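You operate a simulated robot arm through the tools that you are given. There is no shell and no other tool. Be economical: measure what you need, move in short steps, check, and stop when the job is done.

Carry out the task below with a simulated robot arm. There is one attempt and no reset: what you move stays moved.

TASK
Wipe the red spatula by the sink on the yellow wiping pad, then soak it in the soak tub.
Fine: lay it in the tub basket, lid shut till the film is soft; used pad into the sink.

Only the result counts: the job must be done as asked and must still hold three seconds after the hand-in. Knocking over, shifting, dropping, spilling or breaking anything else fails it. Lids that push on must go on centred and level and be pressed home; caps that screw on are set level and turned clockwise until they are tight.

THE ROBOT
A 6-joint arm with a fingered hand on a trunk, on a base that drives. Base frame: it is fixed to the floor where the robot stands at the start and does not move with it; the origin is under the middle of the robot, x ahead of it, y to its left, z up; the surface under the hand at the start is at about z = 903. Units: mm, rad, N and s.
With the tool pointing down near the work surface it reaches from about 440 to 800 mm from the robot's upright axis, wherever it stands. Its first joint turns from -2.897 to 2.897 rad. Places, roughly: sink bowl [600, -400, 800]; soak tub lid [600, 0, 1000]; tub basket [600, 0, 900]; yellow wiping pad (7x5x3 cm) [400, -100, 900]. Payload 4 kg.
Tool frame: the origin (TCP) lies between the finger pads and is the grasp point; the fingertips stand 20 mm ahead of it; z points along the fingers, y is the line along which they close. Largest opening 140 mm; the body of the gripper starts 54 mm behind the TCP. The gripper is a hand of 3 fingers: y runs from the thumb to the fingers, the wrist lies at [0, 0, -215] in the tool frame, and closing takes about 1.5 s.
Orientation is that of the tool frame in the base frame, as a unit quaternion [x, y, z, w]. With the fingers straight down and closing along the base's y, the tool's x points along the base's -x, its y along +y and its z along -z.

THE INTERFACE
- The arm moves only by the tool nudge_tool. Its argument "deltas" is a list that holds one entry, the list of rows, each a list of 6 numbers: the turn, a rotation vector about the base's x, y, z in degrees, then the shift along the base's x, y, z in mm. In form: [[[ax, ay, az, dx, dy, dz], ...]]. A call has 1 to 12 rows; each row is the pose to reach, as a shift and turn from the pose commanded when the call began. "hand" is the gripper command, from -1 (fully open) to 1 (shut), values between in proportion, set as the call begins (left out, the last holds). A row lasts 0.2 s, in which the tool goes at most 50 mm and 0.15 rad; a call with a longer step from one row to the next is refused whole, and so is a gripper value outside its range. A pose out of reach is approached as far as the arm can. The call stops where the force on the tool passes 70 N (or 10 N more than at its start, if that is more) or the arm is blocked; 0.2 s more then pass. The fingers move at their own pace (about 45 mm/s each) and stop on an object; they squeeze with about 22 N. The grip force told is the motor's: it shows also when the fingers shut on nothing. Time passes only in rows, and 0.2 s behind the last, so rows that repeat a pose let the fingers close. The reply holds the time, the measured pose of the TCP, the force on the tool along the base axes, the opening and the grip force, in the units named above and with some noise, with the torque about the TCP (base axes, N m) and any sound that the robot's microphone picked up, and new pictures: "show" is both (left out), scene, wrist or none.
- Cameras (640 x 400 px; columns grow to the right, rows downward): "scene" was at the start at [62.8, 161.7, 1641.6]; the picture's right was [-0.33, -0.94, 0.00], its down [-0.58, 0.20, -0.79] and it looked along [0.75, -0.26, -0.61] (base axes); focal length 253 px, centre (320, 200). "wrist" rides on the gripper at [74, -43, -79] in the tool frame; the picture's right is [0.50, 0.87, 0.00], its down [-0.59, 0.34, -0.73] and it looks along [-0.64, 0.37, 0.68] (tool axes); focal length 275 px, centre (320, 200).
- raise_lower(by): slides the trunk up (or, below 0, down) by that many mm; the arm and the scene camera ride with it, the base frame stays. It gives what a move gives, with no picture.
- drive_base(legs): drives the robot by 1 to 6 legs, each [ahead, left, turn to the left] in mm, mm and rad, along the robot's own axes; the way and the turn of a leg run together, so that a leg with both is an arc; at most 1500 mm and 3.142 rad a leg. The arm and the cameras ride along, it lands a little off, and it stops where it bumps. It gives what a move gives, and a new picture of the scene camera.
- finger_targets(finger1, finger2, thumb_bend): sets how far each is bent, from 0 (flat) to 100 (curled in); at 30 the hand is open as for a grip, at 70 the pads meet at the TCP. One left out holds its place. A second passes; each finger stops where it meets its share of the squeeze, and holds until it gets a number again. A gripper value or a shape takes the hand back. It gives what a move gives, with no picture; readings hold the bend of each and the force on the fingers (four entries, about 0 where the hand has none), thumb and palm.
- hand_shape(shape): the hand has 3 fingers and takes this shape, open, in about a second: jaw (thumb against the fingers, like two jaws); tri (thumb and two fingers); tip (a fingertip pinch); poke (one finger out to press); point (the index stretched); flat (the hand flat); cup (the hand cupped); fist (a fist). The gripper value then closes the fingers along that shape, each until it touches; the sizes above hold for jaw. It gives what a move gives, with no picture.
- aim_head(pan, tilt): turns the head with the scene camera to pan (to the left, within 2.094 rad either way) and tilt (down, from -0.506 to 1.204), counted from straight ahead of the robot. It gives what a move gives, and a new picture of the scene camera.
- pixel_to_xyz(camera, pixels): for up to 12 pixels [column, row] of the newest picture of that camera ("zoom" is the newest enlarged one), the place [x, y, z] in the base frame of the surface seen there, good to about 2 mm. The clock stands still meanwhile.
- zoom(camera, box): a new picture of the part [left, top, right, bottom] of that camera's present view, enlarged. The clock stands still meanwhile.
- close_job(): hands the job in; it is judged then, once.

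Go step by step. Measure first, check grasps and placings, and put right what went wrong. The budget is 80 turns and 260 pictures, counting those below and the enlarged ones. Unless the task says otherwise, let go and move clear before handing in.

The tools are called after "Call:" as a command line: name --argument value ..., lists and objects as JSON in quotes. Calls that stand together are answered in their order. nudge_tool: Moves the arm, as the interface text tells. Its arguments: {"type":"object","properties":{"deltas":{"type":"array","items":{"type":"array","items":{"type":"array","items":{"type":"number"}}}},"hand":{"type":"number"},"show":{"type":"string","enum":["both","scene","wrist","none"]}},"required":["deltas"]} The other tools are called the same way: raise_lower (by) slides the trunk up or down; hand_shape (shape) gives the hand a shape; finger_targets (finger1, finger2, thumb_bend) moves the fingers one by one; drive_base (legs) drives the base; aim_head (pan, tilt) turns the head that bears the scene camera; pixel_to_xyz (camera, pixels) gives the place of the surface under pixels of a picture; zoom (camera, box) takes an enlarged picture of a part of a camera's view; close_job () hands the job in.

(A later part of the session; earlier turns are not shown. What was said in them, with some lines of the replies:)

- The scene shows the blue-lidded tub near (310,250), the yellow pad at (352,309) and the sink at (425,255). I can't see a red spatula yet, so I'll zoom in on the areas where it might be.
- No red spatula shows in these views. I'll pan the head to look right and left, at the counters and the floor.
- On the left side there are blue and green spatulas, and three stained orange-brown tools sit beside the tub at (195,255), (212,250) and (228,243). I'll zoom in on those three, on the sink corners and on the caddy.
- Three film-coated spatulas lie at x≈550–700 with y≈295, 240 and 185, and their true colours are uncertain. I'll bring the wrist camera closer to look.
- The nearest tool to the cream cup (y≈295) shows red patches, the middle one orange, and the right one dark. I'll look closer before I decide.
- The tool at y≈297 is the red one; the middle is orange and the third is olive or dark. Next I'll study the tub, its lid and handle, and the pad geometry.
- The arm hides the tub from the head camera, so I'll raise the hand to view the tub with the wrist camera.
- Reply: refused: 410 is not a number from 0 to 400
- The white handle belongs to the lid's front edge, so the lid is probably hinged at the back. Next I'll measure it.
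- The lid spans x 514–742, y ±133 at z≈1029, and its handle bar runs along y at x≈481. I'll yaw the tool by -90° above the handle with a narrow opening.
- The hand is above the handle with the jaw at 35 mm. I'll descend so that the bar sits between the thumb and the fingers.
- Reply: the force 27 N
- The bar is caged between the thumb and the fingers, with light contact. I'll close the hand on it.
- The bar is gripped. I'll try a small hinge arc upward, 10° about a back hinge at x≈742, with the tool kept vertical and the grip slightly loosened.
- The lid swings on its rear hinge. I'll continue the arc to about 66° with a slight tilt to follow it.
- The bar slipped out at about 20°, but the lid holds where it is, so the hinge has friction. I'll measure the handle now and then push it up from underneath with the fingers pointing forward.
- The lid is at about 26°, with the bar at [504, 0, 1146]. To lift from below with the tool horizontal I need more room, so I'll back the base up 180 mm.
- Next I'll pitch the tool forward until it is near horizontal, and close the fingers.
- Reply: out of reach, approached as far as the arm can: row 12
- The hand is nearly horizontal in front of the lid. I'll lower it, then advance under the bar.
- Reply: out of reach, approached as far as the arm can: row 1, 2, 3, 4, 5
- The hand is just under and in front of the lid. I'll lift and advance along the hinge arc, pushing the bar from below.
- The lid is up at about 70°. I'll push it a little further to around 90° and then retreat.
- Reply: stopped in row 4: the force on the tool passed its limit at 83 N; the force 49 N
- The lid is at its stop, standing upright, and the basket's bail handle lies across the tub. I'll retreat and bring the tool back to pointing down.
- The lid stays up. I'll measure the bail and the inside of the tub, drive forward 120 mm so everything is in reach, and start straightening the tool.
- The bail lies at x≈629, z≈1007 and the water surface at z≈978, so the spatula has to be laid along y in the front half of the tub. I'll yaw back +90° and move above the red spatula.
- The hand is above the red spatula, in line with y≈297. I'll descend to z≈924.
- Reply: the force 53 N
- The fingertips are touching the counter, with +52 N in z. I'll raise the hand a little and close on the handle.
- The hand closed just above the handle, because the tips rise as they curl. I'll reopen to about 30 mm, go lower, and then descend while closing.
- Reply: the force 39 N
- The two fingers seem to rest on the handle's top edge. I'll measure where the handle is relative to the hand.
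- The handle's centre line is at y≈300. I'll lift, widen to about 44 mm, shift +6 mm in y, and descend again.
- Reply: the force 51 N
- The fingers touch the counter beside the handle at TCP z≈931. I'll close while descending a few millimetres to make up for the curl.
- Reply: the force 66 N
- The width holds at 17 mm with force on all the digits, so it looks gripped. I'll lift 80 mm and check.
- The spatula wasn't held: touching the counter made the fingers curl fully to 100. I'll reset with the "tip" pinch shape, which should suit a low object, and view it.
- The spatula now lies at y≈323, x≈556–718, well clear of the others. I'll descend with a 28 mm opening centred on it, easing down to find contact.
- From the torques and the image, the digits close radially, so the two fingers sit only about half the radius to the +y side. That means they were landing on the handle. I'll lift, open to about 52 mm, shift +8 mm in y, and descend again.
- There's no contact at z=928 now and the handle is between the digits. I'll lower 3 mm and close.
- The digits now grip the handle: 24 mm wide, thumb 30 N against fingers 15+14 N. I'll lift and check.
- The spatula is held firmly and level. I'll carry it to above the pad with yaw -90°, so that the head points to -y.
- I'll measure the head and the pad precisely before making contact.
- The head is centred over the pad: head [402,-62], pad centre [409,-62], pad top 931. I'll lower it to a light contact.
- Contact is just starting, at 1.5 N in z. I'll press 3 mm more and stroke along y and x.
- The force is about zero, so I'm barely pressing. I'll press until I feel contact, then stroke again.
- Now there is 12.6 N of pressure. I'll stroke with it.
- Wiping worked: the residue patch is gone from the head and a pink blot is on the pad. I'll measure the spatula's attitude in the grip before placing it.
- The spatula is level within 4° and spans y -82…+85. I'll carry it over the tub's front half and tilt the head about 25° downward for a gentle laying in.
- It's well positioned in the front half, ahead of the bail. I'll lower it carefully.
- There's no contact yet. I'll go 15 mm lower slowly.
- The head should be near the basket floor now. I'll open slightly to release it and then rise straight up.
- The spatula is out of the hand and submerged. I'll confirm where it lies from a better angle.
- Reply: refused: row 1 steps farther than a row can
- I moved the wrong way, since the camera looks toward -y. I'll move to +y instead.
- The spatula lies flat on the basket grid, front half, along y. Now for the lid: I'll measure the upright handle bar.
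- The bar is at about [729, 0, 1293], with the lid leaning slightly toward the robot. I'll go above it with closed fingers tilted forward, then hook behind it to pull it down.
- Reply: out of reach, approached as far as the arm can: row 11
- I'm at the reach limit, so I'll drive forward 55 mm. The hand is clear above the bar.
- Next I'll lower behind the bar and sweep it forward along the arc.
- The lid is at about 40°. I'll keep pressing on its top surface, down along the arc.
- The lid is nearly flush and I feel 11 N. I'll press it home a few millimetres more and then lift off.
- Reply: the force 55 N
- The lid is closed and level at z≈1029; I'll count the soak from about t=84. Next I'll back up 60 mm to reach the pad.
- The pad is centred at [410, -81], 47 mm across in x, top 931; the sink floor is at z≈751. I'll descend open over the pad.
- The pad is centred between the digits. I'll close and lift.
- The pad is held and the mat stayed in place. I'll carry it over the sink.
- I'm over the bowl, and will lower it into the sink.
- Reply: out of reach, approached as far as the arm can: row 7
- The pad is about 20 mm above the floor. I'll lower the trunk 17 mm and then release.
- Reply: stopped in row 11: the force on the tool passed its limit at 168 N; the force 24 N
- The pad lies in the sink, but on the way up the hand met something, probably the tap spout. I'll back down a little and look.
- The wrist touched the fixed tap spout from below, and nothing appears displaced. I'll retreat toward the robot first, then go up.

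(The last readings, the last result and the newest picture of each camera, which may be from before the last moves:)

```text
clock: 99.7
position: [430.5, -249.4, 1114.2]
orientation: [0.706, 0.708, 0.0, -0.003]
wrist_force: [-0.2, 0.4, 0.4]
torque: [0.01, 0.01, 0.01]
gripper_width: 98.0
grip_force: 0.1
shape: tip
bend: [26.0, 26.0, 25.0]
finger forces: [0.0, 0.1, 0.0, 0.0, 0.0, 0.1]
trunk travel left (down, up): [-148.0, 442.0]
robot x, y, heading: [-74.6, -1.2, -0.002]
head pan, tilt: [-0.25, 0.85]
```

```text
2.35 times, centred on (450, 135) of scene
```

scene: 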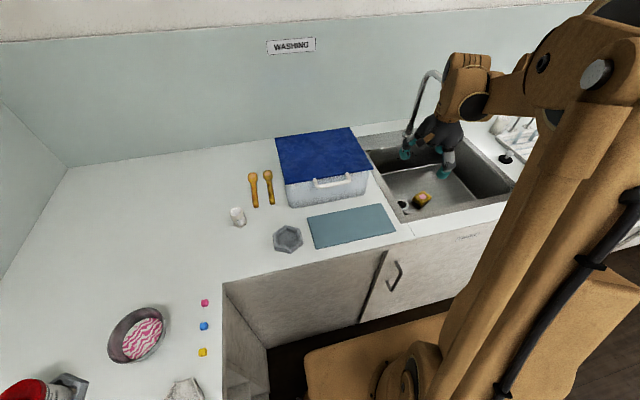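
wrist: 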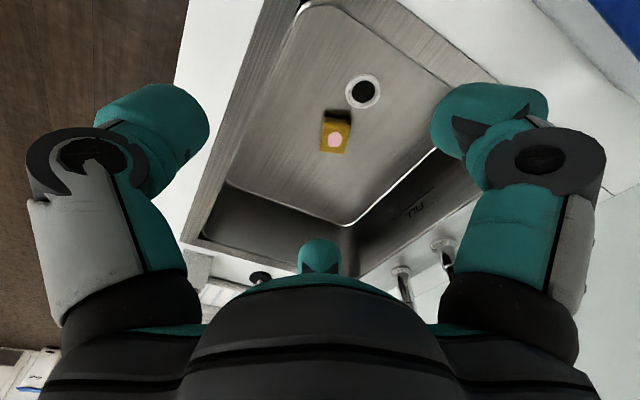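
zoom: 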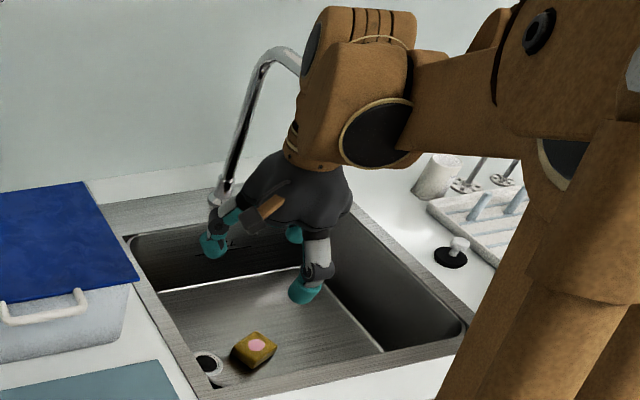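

The pad is in the sink and the hand is clear. Now I'll let the spatula soak with the lid shut, listening for any sound.

Call:
nudge_tool --deltas '[[[0, 0, 0, 0, 10, 10], [0, 0, 0, 0, 20, 20], [0, 0, 0, 0, 20, 20], [0, 0, 0, 0, 20, 20], [0, 0, 0, 0, 20, 20], [0, 0, 0, 0, 20, 20], [0, 0, 0, 0, 20, 20], [0, 0, 0, 0, 20, 20], [0, 0, 0, 0, 20, 20], [0, 0, 0, 0, 20, 20], [0, 0, 0, 0, 20, 20], [0, 0, 0, 0, 20, 20]]]' --show "none"

Call:
nudge_tool --deltas '[[[0, 0, 0, 0, 0, 0], [0, 0, 0, 0, 0, 0], [0, 0, 0, 0, 0, 0], [0, 0, 0, 0, 0, 0], [0, 0, 0, 0, 0, 0], [0, 0, 0, 0, 0, 0], [0, 0, 0, 0, 0, 0], [0, 0, 0, 0, 0, 0], [0, 0, 0, 0, 0, 0], [0, 0, 0, 0, 0, 0], [0, 0, 0, 0, 0, 0], [0, 0, 0, 0, 0, 0]]]' --show "none"

Call:
nudge_tool --deltas '[[[0, 0, 0, 0, 0, 0], [0, 0, 0, 0, 0, 0], [0, 0, 0, 0, 0, 0], [0, 0, 0, 0, 0, 0], [0, 0, 0, 0, 0, 0], [0, 0, 0, 0, 0, 0], [0, 0, 0, 0, 0, 0], [0, 0, 0, 0, 0, 0], [0, 0, 0, 0, 0, 0], [0, 0, 0, 0, 0, 0], [0, 0, 0, 0, 0, 0], [0, 0, 0, 0, 0, 0]]]' --show "none"

Call:
nudge_tool --deltas '[[[0, 0, 0, 0, 0, 0], [0, 0, 0, 0, 0, 0], [0, 0, 0, 0, 0, 0], [0, 0, 0, 0, 0, 0], [0, 0, 0, 0, 0, 0], [0, 0, 0, 0, 0, 0], [0, 0, 0, 0, 0, 0], [0, 0, 0, 0, 0, 0], [0, 0, 0, 0, 0, 0], [0, 0, 0, 0, 0, 0], [0, 0, 0, 0, 0, 0], [0, 0, 0, 0, 0, 0]]]' --show "none"

Call:
aim_head --pan -0.05 --tilt 0.8

Call:
zoom --camera "scene" --box '[260, 120, 460, 280]'

```text
clock: 102.2
position: [434.0, -230.0, 1134.3]
orientation: [0.708, 0.707, -0.001, -0.003]
wrist_force: [0.7, 0.0, 0.3]
torque: [-0.02, -0.02, -0.02]
gripper_width: 97.8
grip_force: 0.0
shape: tip
bend: [26.0, 26.0, 25.0]
finger forces: [0.0, 0.0, 0.1, 0.1, 0.0, 0.1]
trunk travel left (down, up): [-148.0, 442.0]
robot x, y, heading: [-71.6, 0.0, -0.003]
head pan, tilt: [-0.25, 0.85]
```

```text
clock: 104.8
position: [432.7, -229.8, 1133.8]
orientation: [0.707, 0.708, 0.0, -0.003]
wrist_force: [0.0, 0.1, 0.6]
torque: [-0.04, 0.02, 0.0]
gripper_width: 97.9
grip_force: 0.1
shape: tip
bend: [26.0, 26.0, 25.0]
finger forces: [0.0, 0.1, 0.0, 0.1, 0.1, 0.0]
trunk travel left (down, up): [-148.0, 442.0]
robot x, y, heading: [-72.1, -0.9, 0.0]
head pan, tilt: [-0.25, 0.85]
```

```text
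clock: 107.5
position: [433.3, -228.6, 1132.9]
orientation: [0.707, 0.707, -0.001, -0.003]
wrist_force: [0.0, -0.3, -0.4]
torque: [-0.01, -0.01, 0.0]
gripper_width: 98.1
grip_force: 0.2
shape: tip
bend: [26.0, 26.0, 25.0]
finger forces: [0.1, 0.2, 0.1, 0.0, 0.1, 0.1]
trunk travel left (down, up): [-148.0, 442.0]
robot x, y, heading: [-66.8, -3.2, -0.001]
head pan, tilt: [-0.25, 0.85]
```

```text
clock: 110.0
position: [432.7, -229.3, 1133.8]
orientation: [0.707, 0.707, -0.001, -0.004]
wrist_force: [0.6, -0.4, 0.8]
torque: [-0.01, 0.02, 0.01]
gripper_width: 97.8
grip_force: 0.0
shape: tip
bend: [26.0, 26.0, 25.0]
finger forces: [0.1, 0.0, 0.0, 0.0, 0.0, 0.0]
trunk travel left (down, up): [-148.0, 442.0]
robot x, y, heading: [-72.1, -0.3, -0.001]
head pan, tilt: [-0.25, 0.85]
```

```text
clock: 110.8
position: [434.0, -229.2, 1134.3]
orientation: [0.707, 0.707, 0.0, -0.004]
wrist_force: [1.0, -0.4, -0.4]
torque: [-0.03, -0.02, 0.01]
gripper_width: 97.8
grip_force: 0.0
shape: tip
bend: [26.0, 26.0, 25.0]
finger forces: [0.0, 0.1, 0.0, 0.1, 0.0, 0.0]
trunk travel left (down, up): [-148.0, 442.0]
robot x, y, heading: [-70.4, -0.7, -0.003]
head pan, tilt: [-0.051, 0.799]
```

scene: 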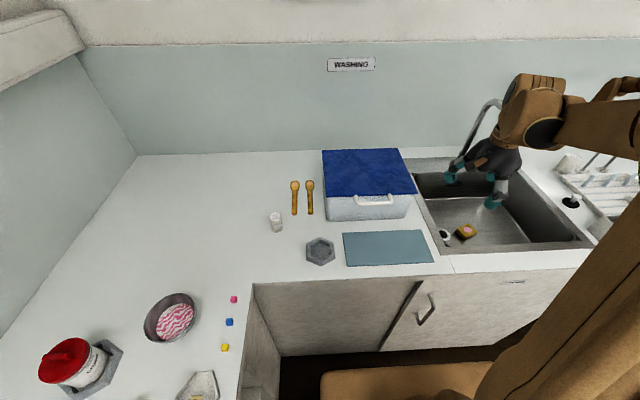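

```text
2.50 times, centred on (360, 200) of scene
```

zoom: 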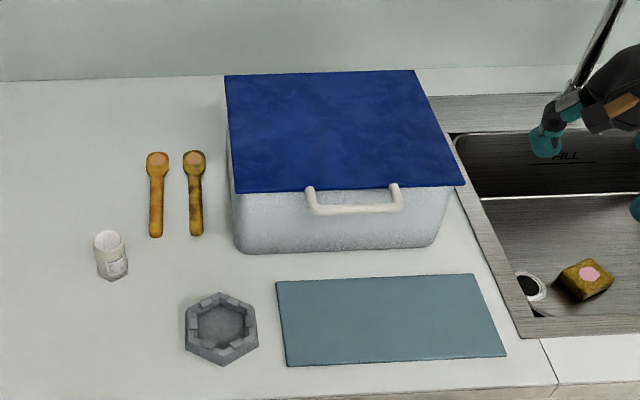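

Everything is in order: lid flush, pad in the sink. I'll keep waiting for the soak.

Call:
nudge_tool --deltas '[[[0, 0, 0, 0, 0, 0], [0, 0, 0, 0, 0, 0], [0, 0, 0, 0, 0, 0], [0, 0, 0, 0, 0, 0], [0, 0, 0, 0, 0, 0], [0, 0, 0, 0, 0, 0], [0, 0, 0, 0, 0, 0], [0, 0, 0, 0, 0, 0], [0, 0, 0, 0, 0, 0], [0, 0, 0, 0, 0, 0], [0, 0, 0, 0, 0, 0], [0, 0, 0, 0, 0, 0]]]' --show "none"

Call:
nudge_tool --deltas '[[[0, 0, 0, 0, 0, 0], [0, 0, 0, 0, 0, 0], [0, 0, 0, 0, 0, 0], [0, 0, 0, 0, 0, 0], [0, 0, 0, 0, 0, 0], [0, 0, 0, 0, 0, 0], [0, 0, 0, 0, 0, 0], [0, 0, 0, 0, 0, 0], [0, 0, 0, 0, 0, 0], [0, 0, 0, 0, 0, 0], [0, 0, 0, 0, 0, 0], [0, 0, 0, 0, 0, 0]]]' --show "none"

Call:
nudge_tool --deltas '[[[0, 0, 0, 0, 0, 0], [0, 0, 0, 0, 0, 0], [0, 0, 0, 0, 0, 0], [0, 0, 0, 0, 0, 0], [0, 0, 0, 0, 0, 0], [0, 0, 0, 0, 0, 0], [0, 0, 0, 0, 0, 0], [0, 0, 0, 0, 0, 0], [0, 0, 0, 0, 0, 0], [0, 0, 0, 0, 0, 0], [0, 0, 0, 0, 0, 0], [0, 0, 0, 0, 0, 0]]]' --show "none"

Call:
nudge_tool --deltas '[[[0, 0, 0, 0, 0, 0], [0, 0, 0, 0, 0, 0], [0, 0, 0, 0, 0, 0], [0, 0, 0, 0, 0, 0], [0, 0, 0, 0, 0, 0], [0, 0, 0, 0, 0, 0], [0, 0, 0, 0, 0, 0], [0, 0, 0, 0, 0, 0], [0, 0, 0, 0, 0, 0], [0, 0, 0, 0, 0, 0], [0, 0, 0, 0, 0, 0], [0, 0, 0, 0, 0, 0]]]' --show "none"

Call:
nudge_tool --deltas '[[[0, 0, 0, 0, 0, 0], [0, 0, 0, 0, 0, 0], [0, 0, 0, 0, 0, 0], [0, 0, 0, 0, 0, 0], [0, 0, 0, 0, 0, 0], [0, 0, 0, 0, 0, 0], [0, 0, 0, 0, 0, 0], [0, 0, 0, 0, 0, 0], [0, 0, 0, 0, 0, 0], [0, 0, 0, 0, 0, 0], [0, 0, 0, 0, 0, 0], [0, 0, 0, 0, 0, 0]]]' --show "none"

Call:
nudge_tool --deltas '[[[0, 0, 0, 0, 0, 0], [0, 0, 0, 0, 0, 0], [0, 0, 0, 0, 0, 0], [0, 0, 0, 0, 0, 0], [0, 0, 0, 0, 0, 0], [0, 0, 0, 0, 0, 0], [0, 0, 0, 0, 0, 0], [0, 0, 0, 0, 0, 0], [0, 0, 0, 0, 0, 0], [0, 0, 0, 0, 0, 0], [0, 0, 0, 0, 0, 0], [0, 0, 0, 0, 0, 0]]]' --show "none"

Call:
nudge_tool --deltas '[[[0, 0, 0, 0, 0, 0], [0, 0, 0, 0, 0, 0], [0, 0, 0, 0, 0, 0], [0, 0, 0, 0, 0, 0], [0, 0, 0, 0, 0, 0], [0, 0, 0, 0, 0, 0], [0, 0, 0, 0, 0, 0], [0, 0, 0, 0, 0, 0], [0, 0, 0, 0, 0, 0], [0, 0, 0, 0, 0, 0], [0, 0, 0, 0, 0, 0], [0, 0, 0, 0, 0, 0]]]' --show "none"

Call:
nudge_tool --deltas '[[[0, 0, 0, 0, 0, 0], [0, 0, 0, 0, 0, 0], [0, 0, 0, 0, 0, 0], [0, 0, 0, 0, 0, 0], [0, 0, 0, 0, 0, 0], [0, 0, 0, 0, 0, 0], [0, 0, 0, 0, 0, 0], [0, 0, 0, 0, 0, 0], [0, 0, 0, 0, 0, 0], [0, 0, 0, 0, 0, 0], [0, 0, 0, 0, 0, 0], [0, 0, 0, 0, 0, 0]]]' --show "none"

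Call:
nudge_tool --deltas '[[[0, 0, 0, 0, 0, 0], [0, 0, 0, 0, 0, 0], [0, 0, 0, 0, 0, 0], [0, 0, 0, 0, 0, 0], [0, 0, 0, 0, 0, 0], [0, 0, 0, 0, 0, 0], [0, 0, 0, 0, 0, 0], [0, 0, 0, 0, 0, 0], [0, 0, 0, 0, 0, 0], [0, 0, 0, 0, 0, 0], [0, 0, 0, 0, 0, 0], [0, 0, 0, 0, 0, 0]]]' --show "none"

Call:
nudge_tool --deltas '[[[0, 0, 0, 0, 0, 0], [0, 0, 0, 0, 0, 0], [0, 0, 0, 0, 0, 0], [0, 0, 0, 0, 0, 0], [0, 0, 0, 0, 0, 0], [0, 0, 0, 0, 0, 0], [0, 0, 0, 0, 0, 0], [0, 0, 0, 0, 0, 0], [0, 0, 0, 0, 0, 0], [0, 0, 0, 0, 0, 0], [0, 0, 0, 0, 0, 0], [0, 0, 0, 0, 0, 0]]]' --show "none"

Call:
nudge_tool --deltas '[[[0, 0, 0, 0, 0, 0], [0, 0, 0, 0, 0, 0], [0, 0, 0, 0, 0, 0], [0, 0, 0, 0, 0, 0], [0, 0, 0, 0, 0, 0], [0, 0, 0, 0, 0, 0], [0, 0, 0, 0, 0, 0], [0, 0, 0, 0, 0, 0], [0, 0, 0, 0, 0, 0], [0, 0, 0, 0, 0, 0], [0, 0, 0, 0, 0, 0], [0, 0, 0, 0, 0, 0]]]' --show "none"

Call:
nudge_tool --deltas '[[[0, 0, 0, 0, 0, 0], [0, 0, 0, 0, 0, 0], [0, 0, 0, 0, 0, 0], [0, 0, 0, 0, 0, 0], [0, 0, 0, 0, 0, 0], [0, 0, 0, 0, 0, 0], [0, 0, 0, 0, 0, 0], [0, 0, 0, 0, 0, 0], [0, 0, 0, 0, 0, 0], [0, 0, 0, 0, 0, 0], [0, 0, 0, 0, 0, 0], [0, 0, 0, 0, 0, 0]]]' --show "scene"

```text
clock: 113.4
position: [432.7, -228.8, 1135.4]
orientation: [0.707, 0.707, 0.0, -0.002]
wrist_force: [0.2, 0.1, -0.3]
torque: [-0.01, 0.0, 0.05]
gripper_width: 98.1
grip_force: 0.0
shape: tip
bend: [26.0, 26.0, 25.0]
finger forces: [0.0, 0.0, 0.1, 0.1, 0.0, 0.0]
trunk travel left (down, up): [-148.0, 442.0]
robot x, y, heading: [-68.5, 0.8, -0.001]
head pan, tilt: [-0.051, 0.799]
```

```text
clock: 116.0
position: [433.8, -229.8, 1133.9]
orientation: [0.708, 0.707, 0.0, -0.003]
wrist_force: [0.2, -1.0, -0.6]
torque: [-0.01, 0.0, 0.0]
gripper_width: 97.9
grip_force: 0.1
shape: tip
bend: [26.0, 26.0, 25.0]
finger forces: [0.1, 0.1, 0.1, 0.0, 0.1, 0.0]
trunk travel left (down, up): [-148.0, 442.0]
robot x, y, heading: [-67.7, -2.1, -0.004]
head pan, tilt: [-0.051, 0.799]
```

```text
clock: 118.6
position: [433.7, -229.4, 1132.9]
orientation: [0.707, 0.707, 0.0, -0.003]
wrist_force: [0.0, 1.0, -0.3]
torque: [-0.02, 0.05, -0.01]
gripper_width: 97.8
grip_force: 0.1
shape: tip
bend: [26.0, 26.0, 25.0]
finger forces: [0.0, 0.0, 0.1, 0.1, 0.1, 0.1]
trunk travel left (down, up): [-148.0, 442.0]
robot x, y, heading: [-65.4, -1.1, 0.0]
head pan, tilt: [-0.051, 0.799]
```

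```text
clock: 121.2
position: [432.6, -230.9, 1133.5]
orientation: [0.706, 0.708, -0.001, -0.004]
wrist_force: [0.1, -0.2, -1.2]
torque: [0.01, 0.01, -0.02]
gripper_width: 97.9
grip_force: 0.0
shape: tip
bend: [26.0, 26.0, 25.0]
finger forces: [0.0, 0.0, 0.0, 0.1, 0.1, 0.0]
trunk travel left (down, up): [-148.0, 442.0]
robot x, y, heading: [-69.7, -1.5, -0.001]
head pan, tilt: [-0.051, 0.799]
```

```text
clock: 123.8
position: [433.9, -230.2, 1133.7]
orientation: [0.707, 0.707, 0.0, -0.003]
wrist_force: [-0.2, 0.2, 0.7]
torque: [-0.04, 0.01, 0.02]
gripper_width: 97.7
grip_force: 0.1
shape: tip
bend: [26.0, 26.0, 25.0]
finger forces: [0.1, 0.1, 0.0, 0.1, 0.0, 0.0]
trunk travel left (down, up): [-148.0, 442.0]
robot x, y, heading: [-70.9, 0.1, -0.001]
head pan, tilt: [-0.051, 0.799]
```

```text
clock: 126.4
position: [433.6, -229.7, 1133.9]
orientation: [0.706, 0.708, -0.001, -0.003]
wrist_force: [0.8, 0.4, 0.5]
torque: [0.01, 0.0, 0.0]
gripper_width: 97.8
grip_force: 0.0
shape: tip
bend: [26.0, 26.0, 25.0]
finger forces: [0.1, 0.0, 0.0, 0.0, 0.1, 0.0]
trunk travel left (down, up): [-148.0, 442.0]
robot x, y, heading: [-69.0, -1.1, 0.002]
head pan, tilt: [-0.051, 0.799]
```

```text
clock: 129.0
position: [433.4, -229.4, 1133.8]
orientation: [0.707, 0.707, -0.001, -0.003]
wrist_force: [-0.7, -0.1, -0.5]
torque: [0.03, -0.02, 0.01]
gripper_width: 97.7
grip_force: 0.0
shape: tip
bend: [26.0, 26.0, 25.0]
finger forces: [0.0, 0.0, 0.1, 0.0, 0.0, 0.1]
trunk travel left (down, up): [-148.0, 442.0]
robot x, y, heading: [-68.7, 0.9, 0.002]
head pan, tilt: [-0.051, 0.799]
```

```text
clock: 131.6
position: [434.8, -229.8, 1132.7]
orientation: [0.707, 0.708, 0.0, -0.003]
wrist_force: [0.4, 0.0, -0.1]
torque: [0.0, 0.0, -0.01]
gripper_width: 97.9
grip_force: 0.0
shape: tip
bend: [26.0, 26.0, 25.0]
finger forces: [0.1, 0.0, 0.1, 0.0, 0.0, 0.0]
trunk travel left (down, up): [-148.0, 442.0]
robot x, y, heading: [-68.2, -1.2, -0.004]
head pan, tilt: [-0.051, 0.799]
```

```text
clock: 134.2
position: [433.5, -229.9, 1133.7]
orientation: [0.708, 0.707, 0.0, -0.004]
wrist_force: [0.0, 0.3, 0.4]
torque: [-0.01, -0.02, -0.01]
gripper_width: 97.9
grip_force: 0.1
shape: tip
bend: [26.0, 26.0, 25.0]
finger forces: [0.0, 0.0, 0.1, 0.1, 0.0, 0.0]
trunk travel left (down, up): [-148.0, 442.0]
robot x, y, heading: [-71.3, 5.4, -0.002]
head pan, tilt: [-0.051, 0.799]
```

```text
clock: 136.8
position: [433.5, -229.0, 1133.7]
orientation: [0.706, 0.708, 0.0, -0.003]
wrist_force: [0.9, 0.3, -1.1]
torque: [0.0, 0.02, 0.02]
gripper_width: 97.9
grip_force: 0.0
shape: tip
bend: [26.0, 26.0, 25.0]
finger forces: [0.0, 0.0, 0.1, 0.0, 0.0, 0.0]
trunk travel left (down, up): [-148.0, 442.0]
robot x, y, heading: [-74.6, 2.4, -0.001]
head pan, tilt: [-0.051, 0.799]
```

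```text
clock: 139.4
position: [433.8, -231.1, 1133.8]
orientation: [0.707, 0.707, 0.0, -0.003]
wrist_force: [-0.2, 1.3, -0.1]
torque: [0.01, 0.01, 0.0]
gripper_width: 97.8
grip_force: 0.1
shape: tip
bend: [26.0, 26.0, 25.0]
finger forces: [0.1, 0.1, 0.0, 0.0, 0.1, 0.0]
trunk travel left (down, up): [-148.0, 442.0]
robot x, y, heading: [-66.5, -0.4, 0.001]
head pan, tilt: [-0.051, 0.799]
```

```text
clock: 142.0
position: [432.9, -230.2, 1134.1]
orientation: [0.706, 0.708, 0.0, -0.002]
wrist_force: [-0.4, 0.1, 0.3]
torque: [0.01, 0.0, 0.0]
gripper_width: 97.9
grip_force: 0.1
shape: tip
bend: [26.0, 26.0, 25.0]
finger forces: [0.0, 0.1, 0.0, 0.0, 0.1, 0.1]
trunk travel left (down, up): [-148.0, 442.0]
robot x, y, heading: [-70.2, 0.0, 0.002]
head pan, tilt: [-0.051, 0.799]
```

scene: 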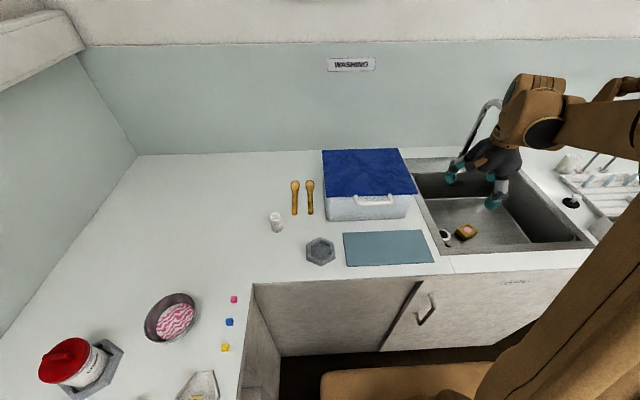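

About 58 s soaked with no sound yet. I'll wait for another stretch.

Call:
nudge_tool --deltas '[[[0, 0, 0, 0, 0, 0], [0, 0, 0, 0, 0, 0], [0, 0, 0, 0, 0, 0], [0, 0, 0, 0, 0, 0], [0, 0, 0, 0, 0, 0], [0, 0, 0, 0, 0, 0], [0, 0, 0, 0, 0, 0], [0, 0, 0, 0, 0, 0], [0, 0, 0, 0, 0, 0], [0, 0, 0, 0, 0, 0], [0, 0, 0, 0, 0, 0], [0, 0, 0, 0, 0, 0]]]' --show "none"

Call:
nudge_tool --deltas '[[[0, 0, 0, 0, 0, 0], [0, 0, 0, 0, 0, 0], [0, 0, 0, 0, 0, 0], [0, 0, 0, 0, 0, 0], [0, 0, 0, 0, 0, 0], [0, 0, 0, 0, 0, 0], [0, 0, 0, 0, 0, 0], [0, 0, 0, 0, 0, 0], [0, 0, 0, 0, 0, 0], [0, 0, 0, 0, 0, 0], [0, 0, 0, 0, 0, 0], [0, 0, 0, 0, 0, 0]]]' --show "none"

Call:
nudge_tool --deltas '[[[0, 0, 0, 0, 0, 0], [0, 0, 0, 0, 0, 0], [0, 0, 0, 0, 0, 0], [0, 0, 0, 0, 0, 0], [0, 0, 0, 0, 0, 0], [0, 0, 0, 0, 0, 0], [0, 0, 0, 0, 0, 0], [0, 0, 0, 0, 0, 0], [0, 0, 0, 0, 0, 0], [0, 0, 0, 0, 0, 0], [0, 0, 0, 0, 0, 0], [0, 0, 0, 0, 0, 0]]]' --show "none"

Call:
nudge_tool --deltas '[[[0, 0, 0, 0, 0, 0], [0, 0, 0, 0, 0, 0], [0, 0, 0, 0, 0, 0], [0, 0, 0, 0, 0, 0], [0, 0, 0, 0, 0, 0], [0, 0, 0, 0, 0, 0], [0, 0, 0, 0, 0, 0], [0, 0, 0, 0, 0, 0], [0, 0, 0, 0, 0, 0], [0, 0, 0, 0, 0, 0], [0, 0, 0, 0, 0, 0], [0, 0, 0, 0, 0, 0]]]' --show "none"

Call:
nudge_tool --deltas '[[[0, 0, 0, 0, 0, 0], [0, 0, 0, 0, 0, 0], [0, 0, 0, 0, 0, 0], [0, 0, 0, 0, 0, 0], [0, 0, 0, 0, 0, 0], [0, 0, 0, 0, 0, 0], [0, 0, 0, 0, 0, 0], [0, 0, 0, 0, 0, 0], [0, 0, 0, 0, 0, 0], [0, 0, 0, 0, 0, 0], [0, 0, 0, 0, 0, 0], [0, 0, 0, 0, 0, 0]]]' --show "none"

Call:
nudge_tool --deltas '[[[0, 0, 0, 0, 0, 0], [0, 0, 0, 0, 0, 0], [0, 0, 0, 0, 0, 0], [0, 0, 0, 0, 0, 0], [0, 0, 0, 0, 0, 0], [0, 0, 0, 0, 0, 0], [0, 0, 0, 0, 0, 0], [0, 0, 0, 0, 0, 0], [0, 0, 0, 0, 0, 0], [0, 0, 0, 0, 0, 0], [0, 0, 0, 0, 0, 0], [0, 0, 0, 0, 0, 0]]]' --show "none"

Call:
nudge_tool --deltas '[[[0, 0, 0, 0, 0, 0], [0, 0, 0, 0, 0, 0], [0, 0, 0, 0, 0, 0], [0, 0, 0, 0, 0, 0], [0, 0, 0, 0, 0, 0], [0, 0, 0, 0, 0, 0], [0, 0, 0, 0, 0, 0], [0, 0, 0, 0, 0, 0], [0, 0, 0, 0, 0, 0], [0, 0, 0, 0, 0, 0], [0, 0, 0, 0, 0, 0], [0, 0, 0, 0, 0, 0]]]' --show "none"

Call:
nudge_tool --deltas '[[[0, 0, 0, 0, 0, 0], [0, 0, 0, 0, 0, 0], [0, 0, 0, 0, 0, 0], [0, 0, 0, 0, 0, 0], [0, 0, 0, 0, 0, 0], [0, 0, 0, 0, 0, 0], [0, 0, 0, 0, 0, 0], [0, 0, 0, 0, 0, 0], [0, 0, 0, 0, 0, 0], [0, 0, 0, 0, 0, 0], [0, 0, 0, 0, 0, 0], [0, 0, 0, 0, 0, 0]]]' --show "none"

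Call:
nudge_tool --deltas '[[[0, 0, 0, 0, 0, 0], [0, 0, 0, 0, 0, 0], [0, 0, 0, 0, 0, 0], [0, 0, 0, 0, 0, 0], [0, 0, 0, 0, 0, 0], [0, 0, 0, 0, 0, 0], [0, 0, 0, 0, 0, 0], [0, 0, 0, 0, 0, 0], [0, 0, 0, 0, 0, 0], [0, 0, 0, 0, 0, 0], [0, 0, 0, 0, 0, 0], [0, 0, 0, 0, 0, 0]]]' --show "none"

Call:
nudge_tool --deltas '[[[0, 0, 0, 0, 0, 0], [0, 0, 0, 0, 0, 0], [0, 0, 0, 0, 0, 0], [0, 0, 0, 0, 0, 0], [0, 0, 0, 0, 0, 0], [0, 0, 0, 0, 0, 0], [0, 0, 0, 0, 0, 0], [0, 0, 0, 0, 0, 0], [0, 0, 0, 0, 0, 0], [0, 0, 0, 0, 0, 0], [0, 0, 0, 0, 0, 0], [0, 0, 0, 0, 0, 0]]]' --show "none"

Call:
nudge_tool --deltas '[[[0, 0, 0, 0, 0, 0], [0, 0, 0, 0, 0, 0], [0, 0, 0, 0, 0, 0], [0, 0, 0, 0, 0, 0], [0, 0, 0, 0, 0, 0], [0, 0, 0, 0, 0, 0], [0, 0, 0, 0, 0, 0], [0, 0, 0, 0, 0, 0], [0, 0, 0, 0, 0, 0], [0, 0, 0, 0, 0, 0], [0, 0, 0, 0, 0, 0], [0, 0, 0, 0, 0, 0]]]' --show "none"

Call:
nudge_tool --deltas '[[[0, 0, 0, 0, 0, 0], [0, 0, 0, 0, 0, 0], [0, 0, 0, 0, 0, 0], [0, 0, 0, 0, 0, 0], [0, 0, 0, 0, 0, 0], [0, 0, 0, 0, 0, 0], [0, 0, 0, 0, 0, 0], [0, 0, 0, 0, 0, 0], [0, 0, 0, 0, 0, 0], [0, 0, 0, 0, 0, 0], [0, 0, 0, 0, 0, 0], [0, 0, 0, 0, 0, 0]]]' --show "scene"

Call:
zoom --camera "scene" --box '[300, 130, 440, 230]'

```text
clock: 144.6
position: [433.7, -229.2, 1133.9]
orientation: [0.707, 0.707, -0.001, -0.003]
wrist_force: [-0.3, 0.4, -0.2]
torque: [0.01, -0.01, 0.02]
gripper_width: 98.0
grip_force: 0.0
shape: tip
bend: [26.0, 26.0, 25.0]
finger forces: [0.0, 0.0, 0.0, 0.0, 0.0, 0.1]
trunk travel left (down, up): [-148.0, 442.0]
robot x, y, heading: [-67.4, -3.0, -0.001]
head pan, tilt: [-0.051, 0.799]
```

```text
clock: 147.2
position: [433.5, -229.5, 1133.5]
orientation: [0.707, 0.708, -0.001, -0.003]
wrist_force: [0.6, 0.5, 0.2]
torque: [0.01, 0.03, 0.0]
gripper_width: 97.9
grip_force: 0.0
shape: tip
bend: [26.0, 26.0, 25.0]
finger forces: [0.0, 0.0, 0.0, 0.0, 0.0, 0.0]
trunk travel left (down, up): [-148.0, 442.0]
robot x, y, heading: [-71.6, 0.3, 0.002]
head pan, tilt: [-0.051, 0.799]
```

```text
clock: 149.8
position: [433.5, -230.0, 1133.4]
orientation: [0.707, 0.707, -0.001, -0.003]
wrist_force: [-0.1, -0.5, 1.0]
torque: [0.0, -0.03, -0.01]
gripper_width: 97.6
grip_force: 0.0
shape: tip
bend: [26.0, 26.0, 25.0]
finger forces: [0.0, 0.1, 0.0, 0.0, 0.0, 0.0]
trunk travel left (down, up): [-148.0, 442.0]
robot x, y, heading: [-69.5, 1.8, 0.001]
head pan, tilt: [-0.051, 0.799]
```

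```text
clock: 152.4
position: [433.9, -229.7, 1132.9]
orientation: [0.707, 0.708, -0.001, -0.003]
wrist_force: [0.8, -0.2, 0.6]
torque: [0.02, 0.0, -0.02]
gripper_width: 97.9
grip_force: 0.1
shape: tip
bend: [26.0, 26.0, 25.0]
finger forces: [0.0, 0.1, 0.1, 0.0, 0.1, 0.1]
trunk travel left (down, up): [-148.0, 442.0]
robot x, y, heading: [-71.6, -3.8, -0.005]
head pan, tilt: [-0.051, 0.799]
```

```text
clock: 155.0
position: [434.8, -230.5, 1133.2]
orientation: [0.708, 0.707, -0.001, -0.003]
wrist_force: [-1.3, 0.8, 0.0]
torque: [0.04, -0.02, -0.01]
gripper_width: 97.9
grip_force: 0.0
shape: tip
bend: [26.0, 26.0, 25.0]
finger forces: [0.0, 0.1, 0.1, 0.0, 0.1, 0.1]
trunk travel left (down, up): [-148.0, 442.0]
robot x, y, heading: [-70.7, 1.8, -0.001]
head pan, tilt: [-0.051, 0.799]
```

```text
clock: 157.6
position: [433.4, -229.8, 1132.5]
orientation: [0.707, 0.707, -0.001, -0.002]
wrist_force: [1.1, -0.6, -0.1]
torque: [-0.02, 0.0, 0.02]
gripper_width: 97.6
grip_force: 0.0
shape: tip
bend: [26.0, 26.0, 25.0]
finger forces: [0.0, 0.1, 0.0, 0.0, 0.0, 0.0]
trunk travel left (down, up): [-148.0, 442.0]
robot x, y, heading: [-70.2, -0.1, -0.002]
head pan, tilt: [-0.051, 0.799]
```

```text
clock: 160.2
position: [433.8, -229.3, 1133.6]
orientation: [0.707, 0.707, 0.0, -0.003]
wrist_force: [-0.8, -0.3, 0.2]
torque: [-0.01, -0.02, 0.0]
gripper_width: 97.8
grip_force: 0.1
shape: tip
bend: [26.0, 26.0, 25.0]
finger forces: [0.0, 0.0, 0.0, 0.0, 0.0, 0.1]
trunk travel left (down, up): [-148.0, 442.0]
robot x, y, heading: [-69.8, -2.2, -0.002]
head pan, tilt: [-0.051, 0.799]
```

```text
clock: 162.8
position: [433.4, -229.8, 1133.9]
orientation: [0.707, 0.707, 0.0, -0.003]
wrist_force: [0.1, 0.4, -0.2]
torque: [0.01, 0.01, 0.01]
gripper_width: 98.1
grip_force: 0.1
shape: tip
bend: [26.0, 26.0, 25.0]
finger forces: [0.1, 0.0, 0.0, 0.0, 0.1, 0.0]
trunk travel left (down, up): [-148.0, 442.0]
robot x, y, heading: [-76.1, 0.0, -0.007]
head pan, tilt: [-0.051, 0.799]
```

```text
clock: 165.4
position: [434.4, -229.4, 1133.5]
orientation: [0.707, 0.707, 0.0, -0.003]
wrist_force: [-0.3, 0.2, 0.8]
torque: [-0.04, 0.0, -0.01]
gripper_width: 98.0
grip_force: 0.0
shape: tip
bend: [26.0, 26.0, 25.0]
finger forces: [0.1, 0.0, 0.1, 0.0, 0.0, 0.0]
trunk travel left (down, up): [-148.0, 442.0]
robot x, y, heading: [-71.6, -1.2, -0.007]
head pan, tilt: [-0.051, 0.799]
```

```text
clock: 168.0
position: [434.8, -229.5, 1134.0]
orientation: [0.707, 0.707, 0.0, -0.003]
wrist_force: [-0.2, 0.7, -1.4]
torque: [0.01, 0.01, -0.02]
gripper_width: 97.7
grip_force: 0.0
shape: tip
bend: [26.0, 26.0, 25.0]
finger forces: [0.0, 0.1, 0.0, 0.1, 0.1, 0.1]
trunk travel left (down, up): [-148.0, 442.0]
robot x, y, heading: [-74.1, 2.5, -0.003]
head pan, tilt: [-0.051, 0.799]
```

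```text
clock: 170.6
position: [433.5, -229.8, 1134.1]
orientation: [0.707, 0.707, -0.001, -0.003]
wrist_force: [0.2, 0.3, 0.1]
torque: [0.05, -0.01, 0.0]
gripper_width: 97.8
grip_force: 0.0
shape: tip
bend: [26.0, 26.0, 25.0]
finger forces: [0.0, 0.0, 0.1, 0.0, 0.0, 0.0]
trunk travel left (down, up): [-148.0, 442.0]
robot x, y, heading: [-70.6, 3.4, -0.004]
head pan, tilt: [-0.051, 0.799]
```

```text
clock: 173.2
position: [434.3, -229.8, 1133.9]
orientation: [0.707, 0.707, -0.001, -0.004]
wrist_force: [0.7, 0.8, -1.2]
torque: [-0.02, 0.01, -0.05]
gripper_width: 97.6
grip_force: 0.0
shape: tip
bend: [26.0, 26.0, 25.0]
finger forces: [0.0, 0.0, 0.1, 0.0, 0.0, 0.2]
trunk travel left (down, up): [-148.0, 442.0]
robot x, y, heading: [-71.0, -0.8, -0.003]
head pan, tilt: [-0.051, 0.799]
```

scene: 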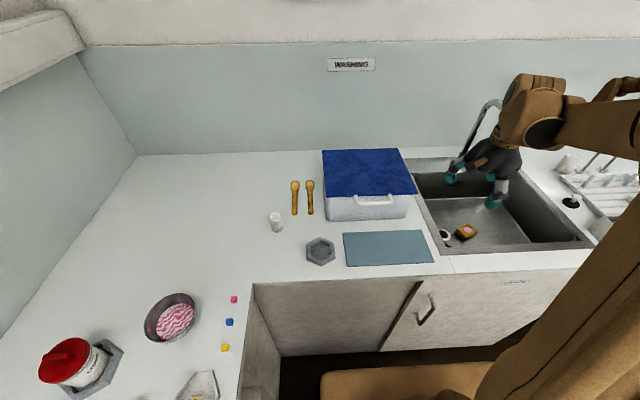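

```text
4.00 times, centred on (370, 180) of scene
```

zoom: 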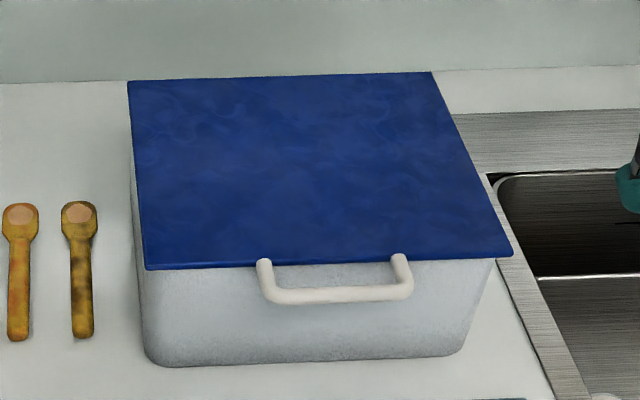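

About 89 s soaked, and the lid is flush. I'll wait one more stretch for margin.

Call:
nudge_tool --deltas '[[[0, 0, 0, 0, 0, 0], [0, 0, 0, 0, 0, 0], [0, 0, 0, 0, 0, 0], [0, 0, 0, 0, 0, 0], [0, 0, 0, 0, 0, 0], [0, 0, 0, 0, 0, 0], [0, 0, 0, 0, 0, 0], [0, 0, 0, 0, 0, 0], [0, 0, 0, 0, 0, 0], [0, 0, 0, 0, 0, 0], [0, 0, 0, 0, 0, 0], [0, 0, 0, 0, 0, 0]]]' --show "none"

Call:
nudge_tool --deltas '[[[0, 0, 0, 0, 0, 0], [0, 0, 0, 0, 0, 0], [0, 0, 0, 0, 0, 0], [0, 0, 0, 0, 0, 0], [0, 0, 0, 0, 0, 0], [0, 0, 0, 0, 0, 0], [0, 0, 0, 0, 0, 0], [0, 0, 0, 0, 0, 0], [0, 0, 0, 0, 0, 0], [0, 0, 0, 0, 0, 0], [0, 0, 0, 0, 0, 0], [0, 0, 0, 0, 0, 0]]]' --show "none"

Call:
nudge_tool --deltas '[[[0, 0, 0, 0, 0, 0], [0, 0, 0, 0, 0, 0], [0, 0, 0, 0, 0, 0], [0, 0, 0, 0, 0, 0], [0, 0, 0, 0, 0, 0], [0, 0, 0, 0, 0, 0], [0, 0, 0, 0, 0, 0], [0, 0, 0, 0, 0, 0], [0, 0, 0, 0, 0, 0], [0, 0, 0, 0, 0, 0], [0, 0, 0, 0, 0, 0], [0, 0, 0, 0, 0, 0]]]' --show "none"

Call:
nudge_tool --deltas '[[[0, 0, 0, 0, 0, 0], [0, 0, 0, 0, 0, 0], [0, 0, 0, 0, 0, 0], [0, 0, 0, 0, 0, 0], [0, 0, 0, 0, 0, 0], [0, 0, 0, 0, 0, 0], [0, 0, 0, 0, 0, 0], [0, 0, 0, 0, 0, 0], [0, 0, 0, 0, 0, 0], [0, 0, 0, 0, 0, 0], [0, 0, 0, 0, 0, 0], [0, 0, 0, 0, 0, 0]]]' --show "none"

Call:
nudge_tool --deltas '[[[0, 0, 0, 0, 0, 0], [0, 0, 0, 0, 0, 0], [0, 0, 0, 0, 0, 0], [0, 0, 0, 0, 0, 0], [0, 0, 0, 0, 0, 0], [0, 0, 0, 0, 0, 0], [0, 0, 0, 0, 0, 0], [0, 0, 0, 0, 0, 0], [0, 0, 0, 0, 0, 0], [0, 0, 0, 0, 0, 0], [0, 0, 0, 0, 0, 0], [0, 0, 0, 0, 0, 0]]]' --show "none"

Call:
nudge_tool --deltas '[[[0, 0, 0, 0, 0, 0], [0, 0, 0, 0, 0, 0], [0, 0, 0, 0, 0, 0], [0, 0, 0, 0, 0, 0], [0, 0, 0, 0, 0, 0], [0, 0, 0, 0, 0, 0], [0, 0, 0, 0, 0, 0], [0, 0, 0, 0, 0, 0], [0, 0, 0, 0, 0, 0], [0, 0, 0, 0, 0, 0], [0, 0, 0, 0, 0, 0], [0, 0, 0, 0, 0, 0]]]' --show "none"

Call:
nudge_tool --deltas '[[[0, 0, 0, 0, 0, 0], [0, 0, 0, 0, 0, 0], [0, 0, 0, 0, 0, 0], [0, 0, 0, 0, 0, 0], [0, 0, 0, 0, 0, 0], [0, 0, 0, 0, 0, 0], [0, 0, 0, 0, 0, 0], [0, 0, 0, 0, 0, 0], [0, 0, 0, 0, 0, 0], [0, 0, 0, 0, 0, 0], [0, 0, 0, 0, 0, 0], [0, 0, 0, 0, 0, 0]]]' --show "none"

Call:
nudge_tool --deltas '[[[0, 0, 0, 0, 0, 0], [0, 0, 0, 0, 0, 0], [0, 0, 0, 0, 0, 0], [0, 0, 0, 0, 0, 0], [0, 0, 0, 0, 0, 0], [0, 0, 0, 0, 0, 0], [0, 0, 0, 0, 0, 0], [0, 0, 0, 0, 0, 0], [0, 0, 0, 0, 0, 0], [0, 0, 0, 0, 0, 0], [0, 0, 0, 0, 0, 0], [0, 0, 0, 0, 0, 0]]]' --show "none"

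Call:
nudge_tool --deltas '[[[0, 0, 0, 0, 0, 0], [0, 0, 0, 0, 0, 0], [0, 0, 0, 0, 0, 0], [0, 0, 0, 0, 0, 0], [0, 0, 0, 0, 0, 0], [0, 0, 0, 0, 0, 0], [0, 0, 0, 0, 0, 0], [0, 0, 0, 0, 0, 0], [0, 0, 0, 0, 0, 0], [0, 0, 0, 0, 0, 0], [0, 0, 0, 0, 0, 0], [0, 0, 0, 0, 0, 0]]]' --show "none"

Call:
nudge_tool --deltas '[[[0, 0, 0, 0, 0, 0], [0, 0, 0, 0, 0, 0], [0, 0, 0, 0, 0, 0], [0, 0, 0, 0, 0, 0], [0, 0, 0, 0, 0, 0], [0, 0, 0, 0, 0, 0], [0, 0, 0, 0, 0, 0], [0, 0, 0, 0, 0, 0], [0, 0, 0, 0, 0, 0], [0, 0, 0, 0, 0, 0], [0, 0, 0, 0, 0, 0], [0, 0, 0, 0, 0, 0]]]' --show "none"

Call:
nudge_tool --deltas '[[[0, 0, 0, 0, 0, 0], [0, 0, 0, 0, 0, 0], [0, 0, 0, 0, 0, 0], [0, 0, 0, 0, 0, 0], [0, 0, 0, 0, 0, 0], [0, 0, 0, 0, 0, 0], [0, 0, 0, 0, 0, 0], [0, 0, 0, 0, 0, 0], [0, 0, 0, 0, 0, 0], [0, 0, 0, 0, 0, 0], [0, 0, 0, 0, 0, 0], [0, 0, 0, 0, 0, 0]]]' --show "none"

Call:
nudge_tool --deltas '[[[0, 0, 0, 0, 0, 0], [0, 0, 0, 0, 0, 0], [0, 0, 0, 0, 0, 0], [0, 0, 0, 0, 0, 0], [0, 0, 0, 0, 0, 0], [0, 0, 0, 0, 0, 0], [0, 0, 0, 0, 0, 0], [0, 0, 0, 0, 0, 0], [0, 0, 0, 0, 0, 0], [0, 0, 0, 0, 0, 0], [0, 0, 0, 0, 0, 0], [0, 0, 0, 0, 0, 0]]]' --show "none"

```text
clock: 175.8
position: [433.9, -230.2, 1133.4]
orientation: [0.707, 0.707, 0.0, -0.002]
wrist_force: [0.5, 0.1, 0.0]
torque: [0.0, -0.02, 0.0]
gripper_width: 97.7
grip_force: 0.0
shape: tip
bend: [26.0, 26.0, 25.0]
finger forces: [0.0, 0.0, 0.0, 0.0, 0.0, 0.1]
trunk travel left (down, up): [-148.0, 442.0]
robot x, y, heading: [-69.5, 0.6, -0.0]
head pan, tilt: [-0.051, 0.799]
```

```text
clock: 178.4
position: [433.2, -229.7, 1134.1]
orientation: [0.707, 0.707, 0.0, -0.004]
wrist_force: [0.4, -0.7, 0.9]
torque: [0.01, 0.02, -0.01]
gripper_width: 97.9
grip_force: 0.1
shape: tip
bend: [26.0, 26.0, 25.0]
finger forces: [0.0, 0.1, 0.0, 0.0, 0.0, 0.0]
trunk travel left (down, up): [-148.0, 442.0]
robot x, y, heading: [-72.9, 2.2, -0.005]
head pan, tilt: [-0.051, 0.799]
```

```text
clock: 181.0
position: [434.4, -230.2, 1133.6]
orientation: [0.707, 0.707, 0.0, -0.004]
wrist_force: [-0.4, 0.4, 0.6]
torque: [0.02, -0.01, 0.04]
gripper_width: 97.9
grip_force: 0.1
shape: tip
bend: [26.0, 26.0, 25.0]
finger forces: [0.1, 0.0, 0.0, 0.0, 0.0, 0.1]
trunk travel left (down, up): [-148.0, 442.0]
robot x, y, heading: [-71.3, 3.7, -0.001]
head pan, tilt: [-0.051, 0.799]
```

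```text
clock: 183.6
position: [434.2, -229.5, 1133.3]
orientation: [0.707, 0.707, 0.0, -0.003]
wrist_force: [0.4, -0.2, -0.1]
torque: [-0.03, -0.01, 0.03]
gripper_width: 97.8
grip_force: 0.2
shape: tip
bend: [26.0, 26.0, 25.0]
finger forces: [0.1, 0.1, 0.1, 0.0, 0.0, 0.0]
trunk travel left (down, up): [-148.0, 442.0]
robot x, y, heading: [-70.5, 3.2, 0.004]
head pan, tilt: [-0.051, 0.799]
```

```text
clock: 186.2
position: [433.6, -228.6, 1133.3]
orientation: [0.707, 0.707, -0.001, -0.003]
wrist_force: [-0.4, 0.4, -0.2]
torque: [0.01, -0.02, -0.04]
gripper_width: 97.6
grip_force: 0.1
shape: tip
bend: [26.0, 26.0, 25.0]
finger forces: [0.0, 0.0, 0.1, 0.0, 0.0, 0.0]
trunk travel left (down, up): [-148.0, 442.0]
robot x, y, heading: [-67.7, 0.2, 0.0]
head pan, tilt: [-0.051, 0.799]
```

```text
clock: 188.8
position: [433.5, -229.3, 1134.0]
orientation: [0.707, 0.707, 0.0, -0.003]
wrist_force: [-0.3, -1.0, -0.6]
torque: [0.03, 0.01, -0.01]
gripper_width: 98.1
grip_force: 0.0
shape: tip
bend: [26.0, 26.0, 25.0]
finger forces: [0.1, 0.0, 0.0, 0.0, 0.0, 0.0]
trunk travel left (down, up): [-148.0, 442.0]
robot x, y, heading: [-70.9, -2.7, 0.003]
head pan, tilt: [-0.051, 0.799]
```

```text
clock: 191.4
position: [433.2, -229.7, 1134.2]
orientation: [0.707, 0.707, 0.0, -0.004]
wrist_force: [0.1, 0.1, 0.9]
torque: [0.02, 0.02, 0.01]
gripper_width: 97.9
grip_force: 0.0
shape: tip
bend: [26.0, 26.0, 25.0]
finger forces: [0.0, 0.0, 0.0, 0.0, 0.1, 0.0]
trunk travel left (down, up): [-148.0, 442.0]
robot x, y, heading: [-69.8, -0.6, 0.003]
head pan, tilt: [-0.051, 0.799]
```

```text
clock: 194.0
position: [433.3, -229.2, 1134.4]
orientation: [0.707, 0.707, -0.001, -0.003]
wrist_force: [0.2, 0.3, -1.0]
torque: [-0.02, -0.02, -0.03]
gripper_width: 98.0
grip_force: 0.0
shape: tip
bend: [26.0, 26.0, 25.0]
finger forces: [0.0, 0.0, 0.0, 0.1, 0.0, 0.0]
trunk travel left (down, up): [-148.0, 442.0]
robot x, y, heading: [-66.7, -0.6, 0.005]
head pan, tilt: [-0.051, 0.799]
```

```text
clock: 196.6
position: [433.6, -230.6, 1133.9]
orientation: [0.707, 0.708, -0.001, -0.004]
wrist_force: [0.0, 0.8, -1.0]
torque: [-0.03, -0.01, -0.03]
gripper_width: 97.7
grip_force: 0.1
shape: tip
bend: [26.0, 26.0, 25.0]
finger forces: [0.0, 0.1, 0.1, 0.0, 0.0, 0.0]
trunk travel left (down, up): [-148.0, 442.0]
robot x, y, heading: [-71.5, 0.7, -0.003]
head pan, tilt: [-0.051, 0.799]
```

```text
clock: 199.2
position: [434.1, -228.6, 1134.1]
orientation: [0.707, 0.707, 0.001, -0.003]
wrist_force: [-0.3, -0.6, 0.1]
torque: [-0.02, 0.0, 0.0]
gripper_width: 97.7
grip_force: 0.1
shape: tip
bend: [26.0, 26.0, 25.0]
finger forces: [0.1, 0.0, 0.0, 0.0, 0.0, 0.0]
trunk travel left (down, up): [-148.0, 442.0]
robot x, y, heading: [-70.2, 1.8, -0.004]
head pan, tilt: [-0.051, 0.799]
```

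```text
clock: 201.8
position: [435.3, -230.0, 1133.4]
orientation: [0.707, 0.707, 0.0, -0.003]
wrist_force: [1.3, 0.2, -0.5]
torque: [0.03, -0.01, -0.01]
gripper_width: 98.1
grip_force: 0.1
shape: tip
bend: [26.0, 26.0, 25.0]
finger forces: [0.0, 0.1, 0.1, 0.0, 0.0, 0.0]
trunk travel left (down, up): [-148.0, 442.0]
robot x, y, heading: [-72.6, -1.5, -0.002]
head pan, tilt: [-0.051, 0.799]
```

```text
clock: 204.4
position: [433.3, -229.6, 1133.4]
orientation: [0.707, 0.707, 0.0, -0.003]
wrist_force: [-0.3, -0.4, 0.7]
torque: [0.0, 0.01, 0.01]
gripper_width: 97.8
grip_force: 0.1
shape: tip
bend: [26.0, 26.0, 25.0]
finger forces: [0.0, 0.1, 0.0, 0.0, 0.0, 0.1]
trunk travel left (down, up): [-148.0, 442.0]
robot x, y, heading: [-73.5, -1.7, -0.003]
head pan, tilt: [-0.051, 0.799]
5 turns are left
```

The clock reads 204 s, so the spatula has soaked about 120 s with the lid shut and level. The pad is in the sink and the hand is empty and clear, so I'm handing in.

Call:
close_job

```text
The job is handed in.
```

I handed the job in with the red spatula wiped and lying in the tub basket, the lid shut, and the used pad in the sink. It soaked for about 120 s, but nothing signalled that the film was soft and I didn't open the lid to check.

While lifting out of the sink, the hand hit the tap spout hard (168 N). The tap and everything around it looked unmoved afterwards.
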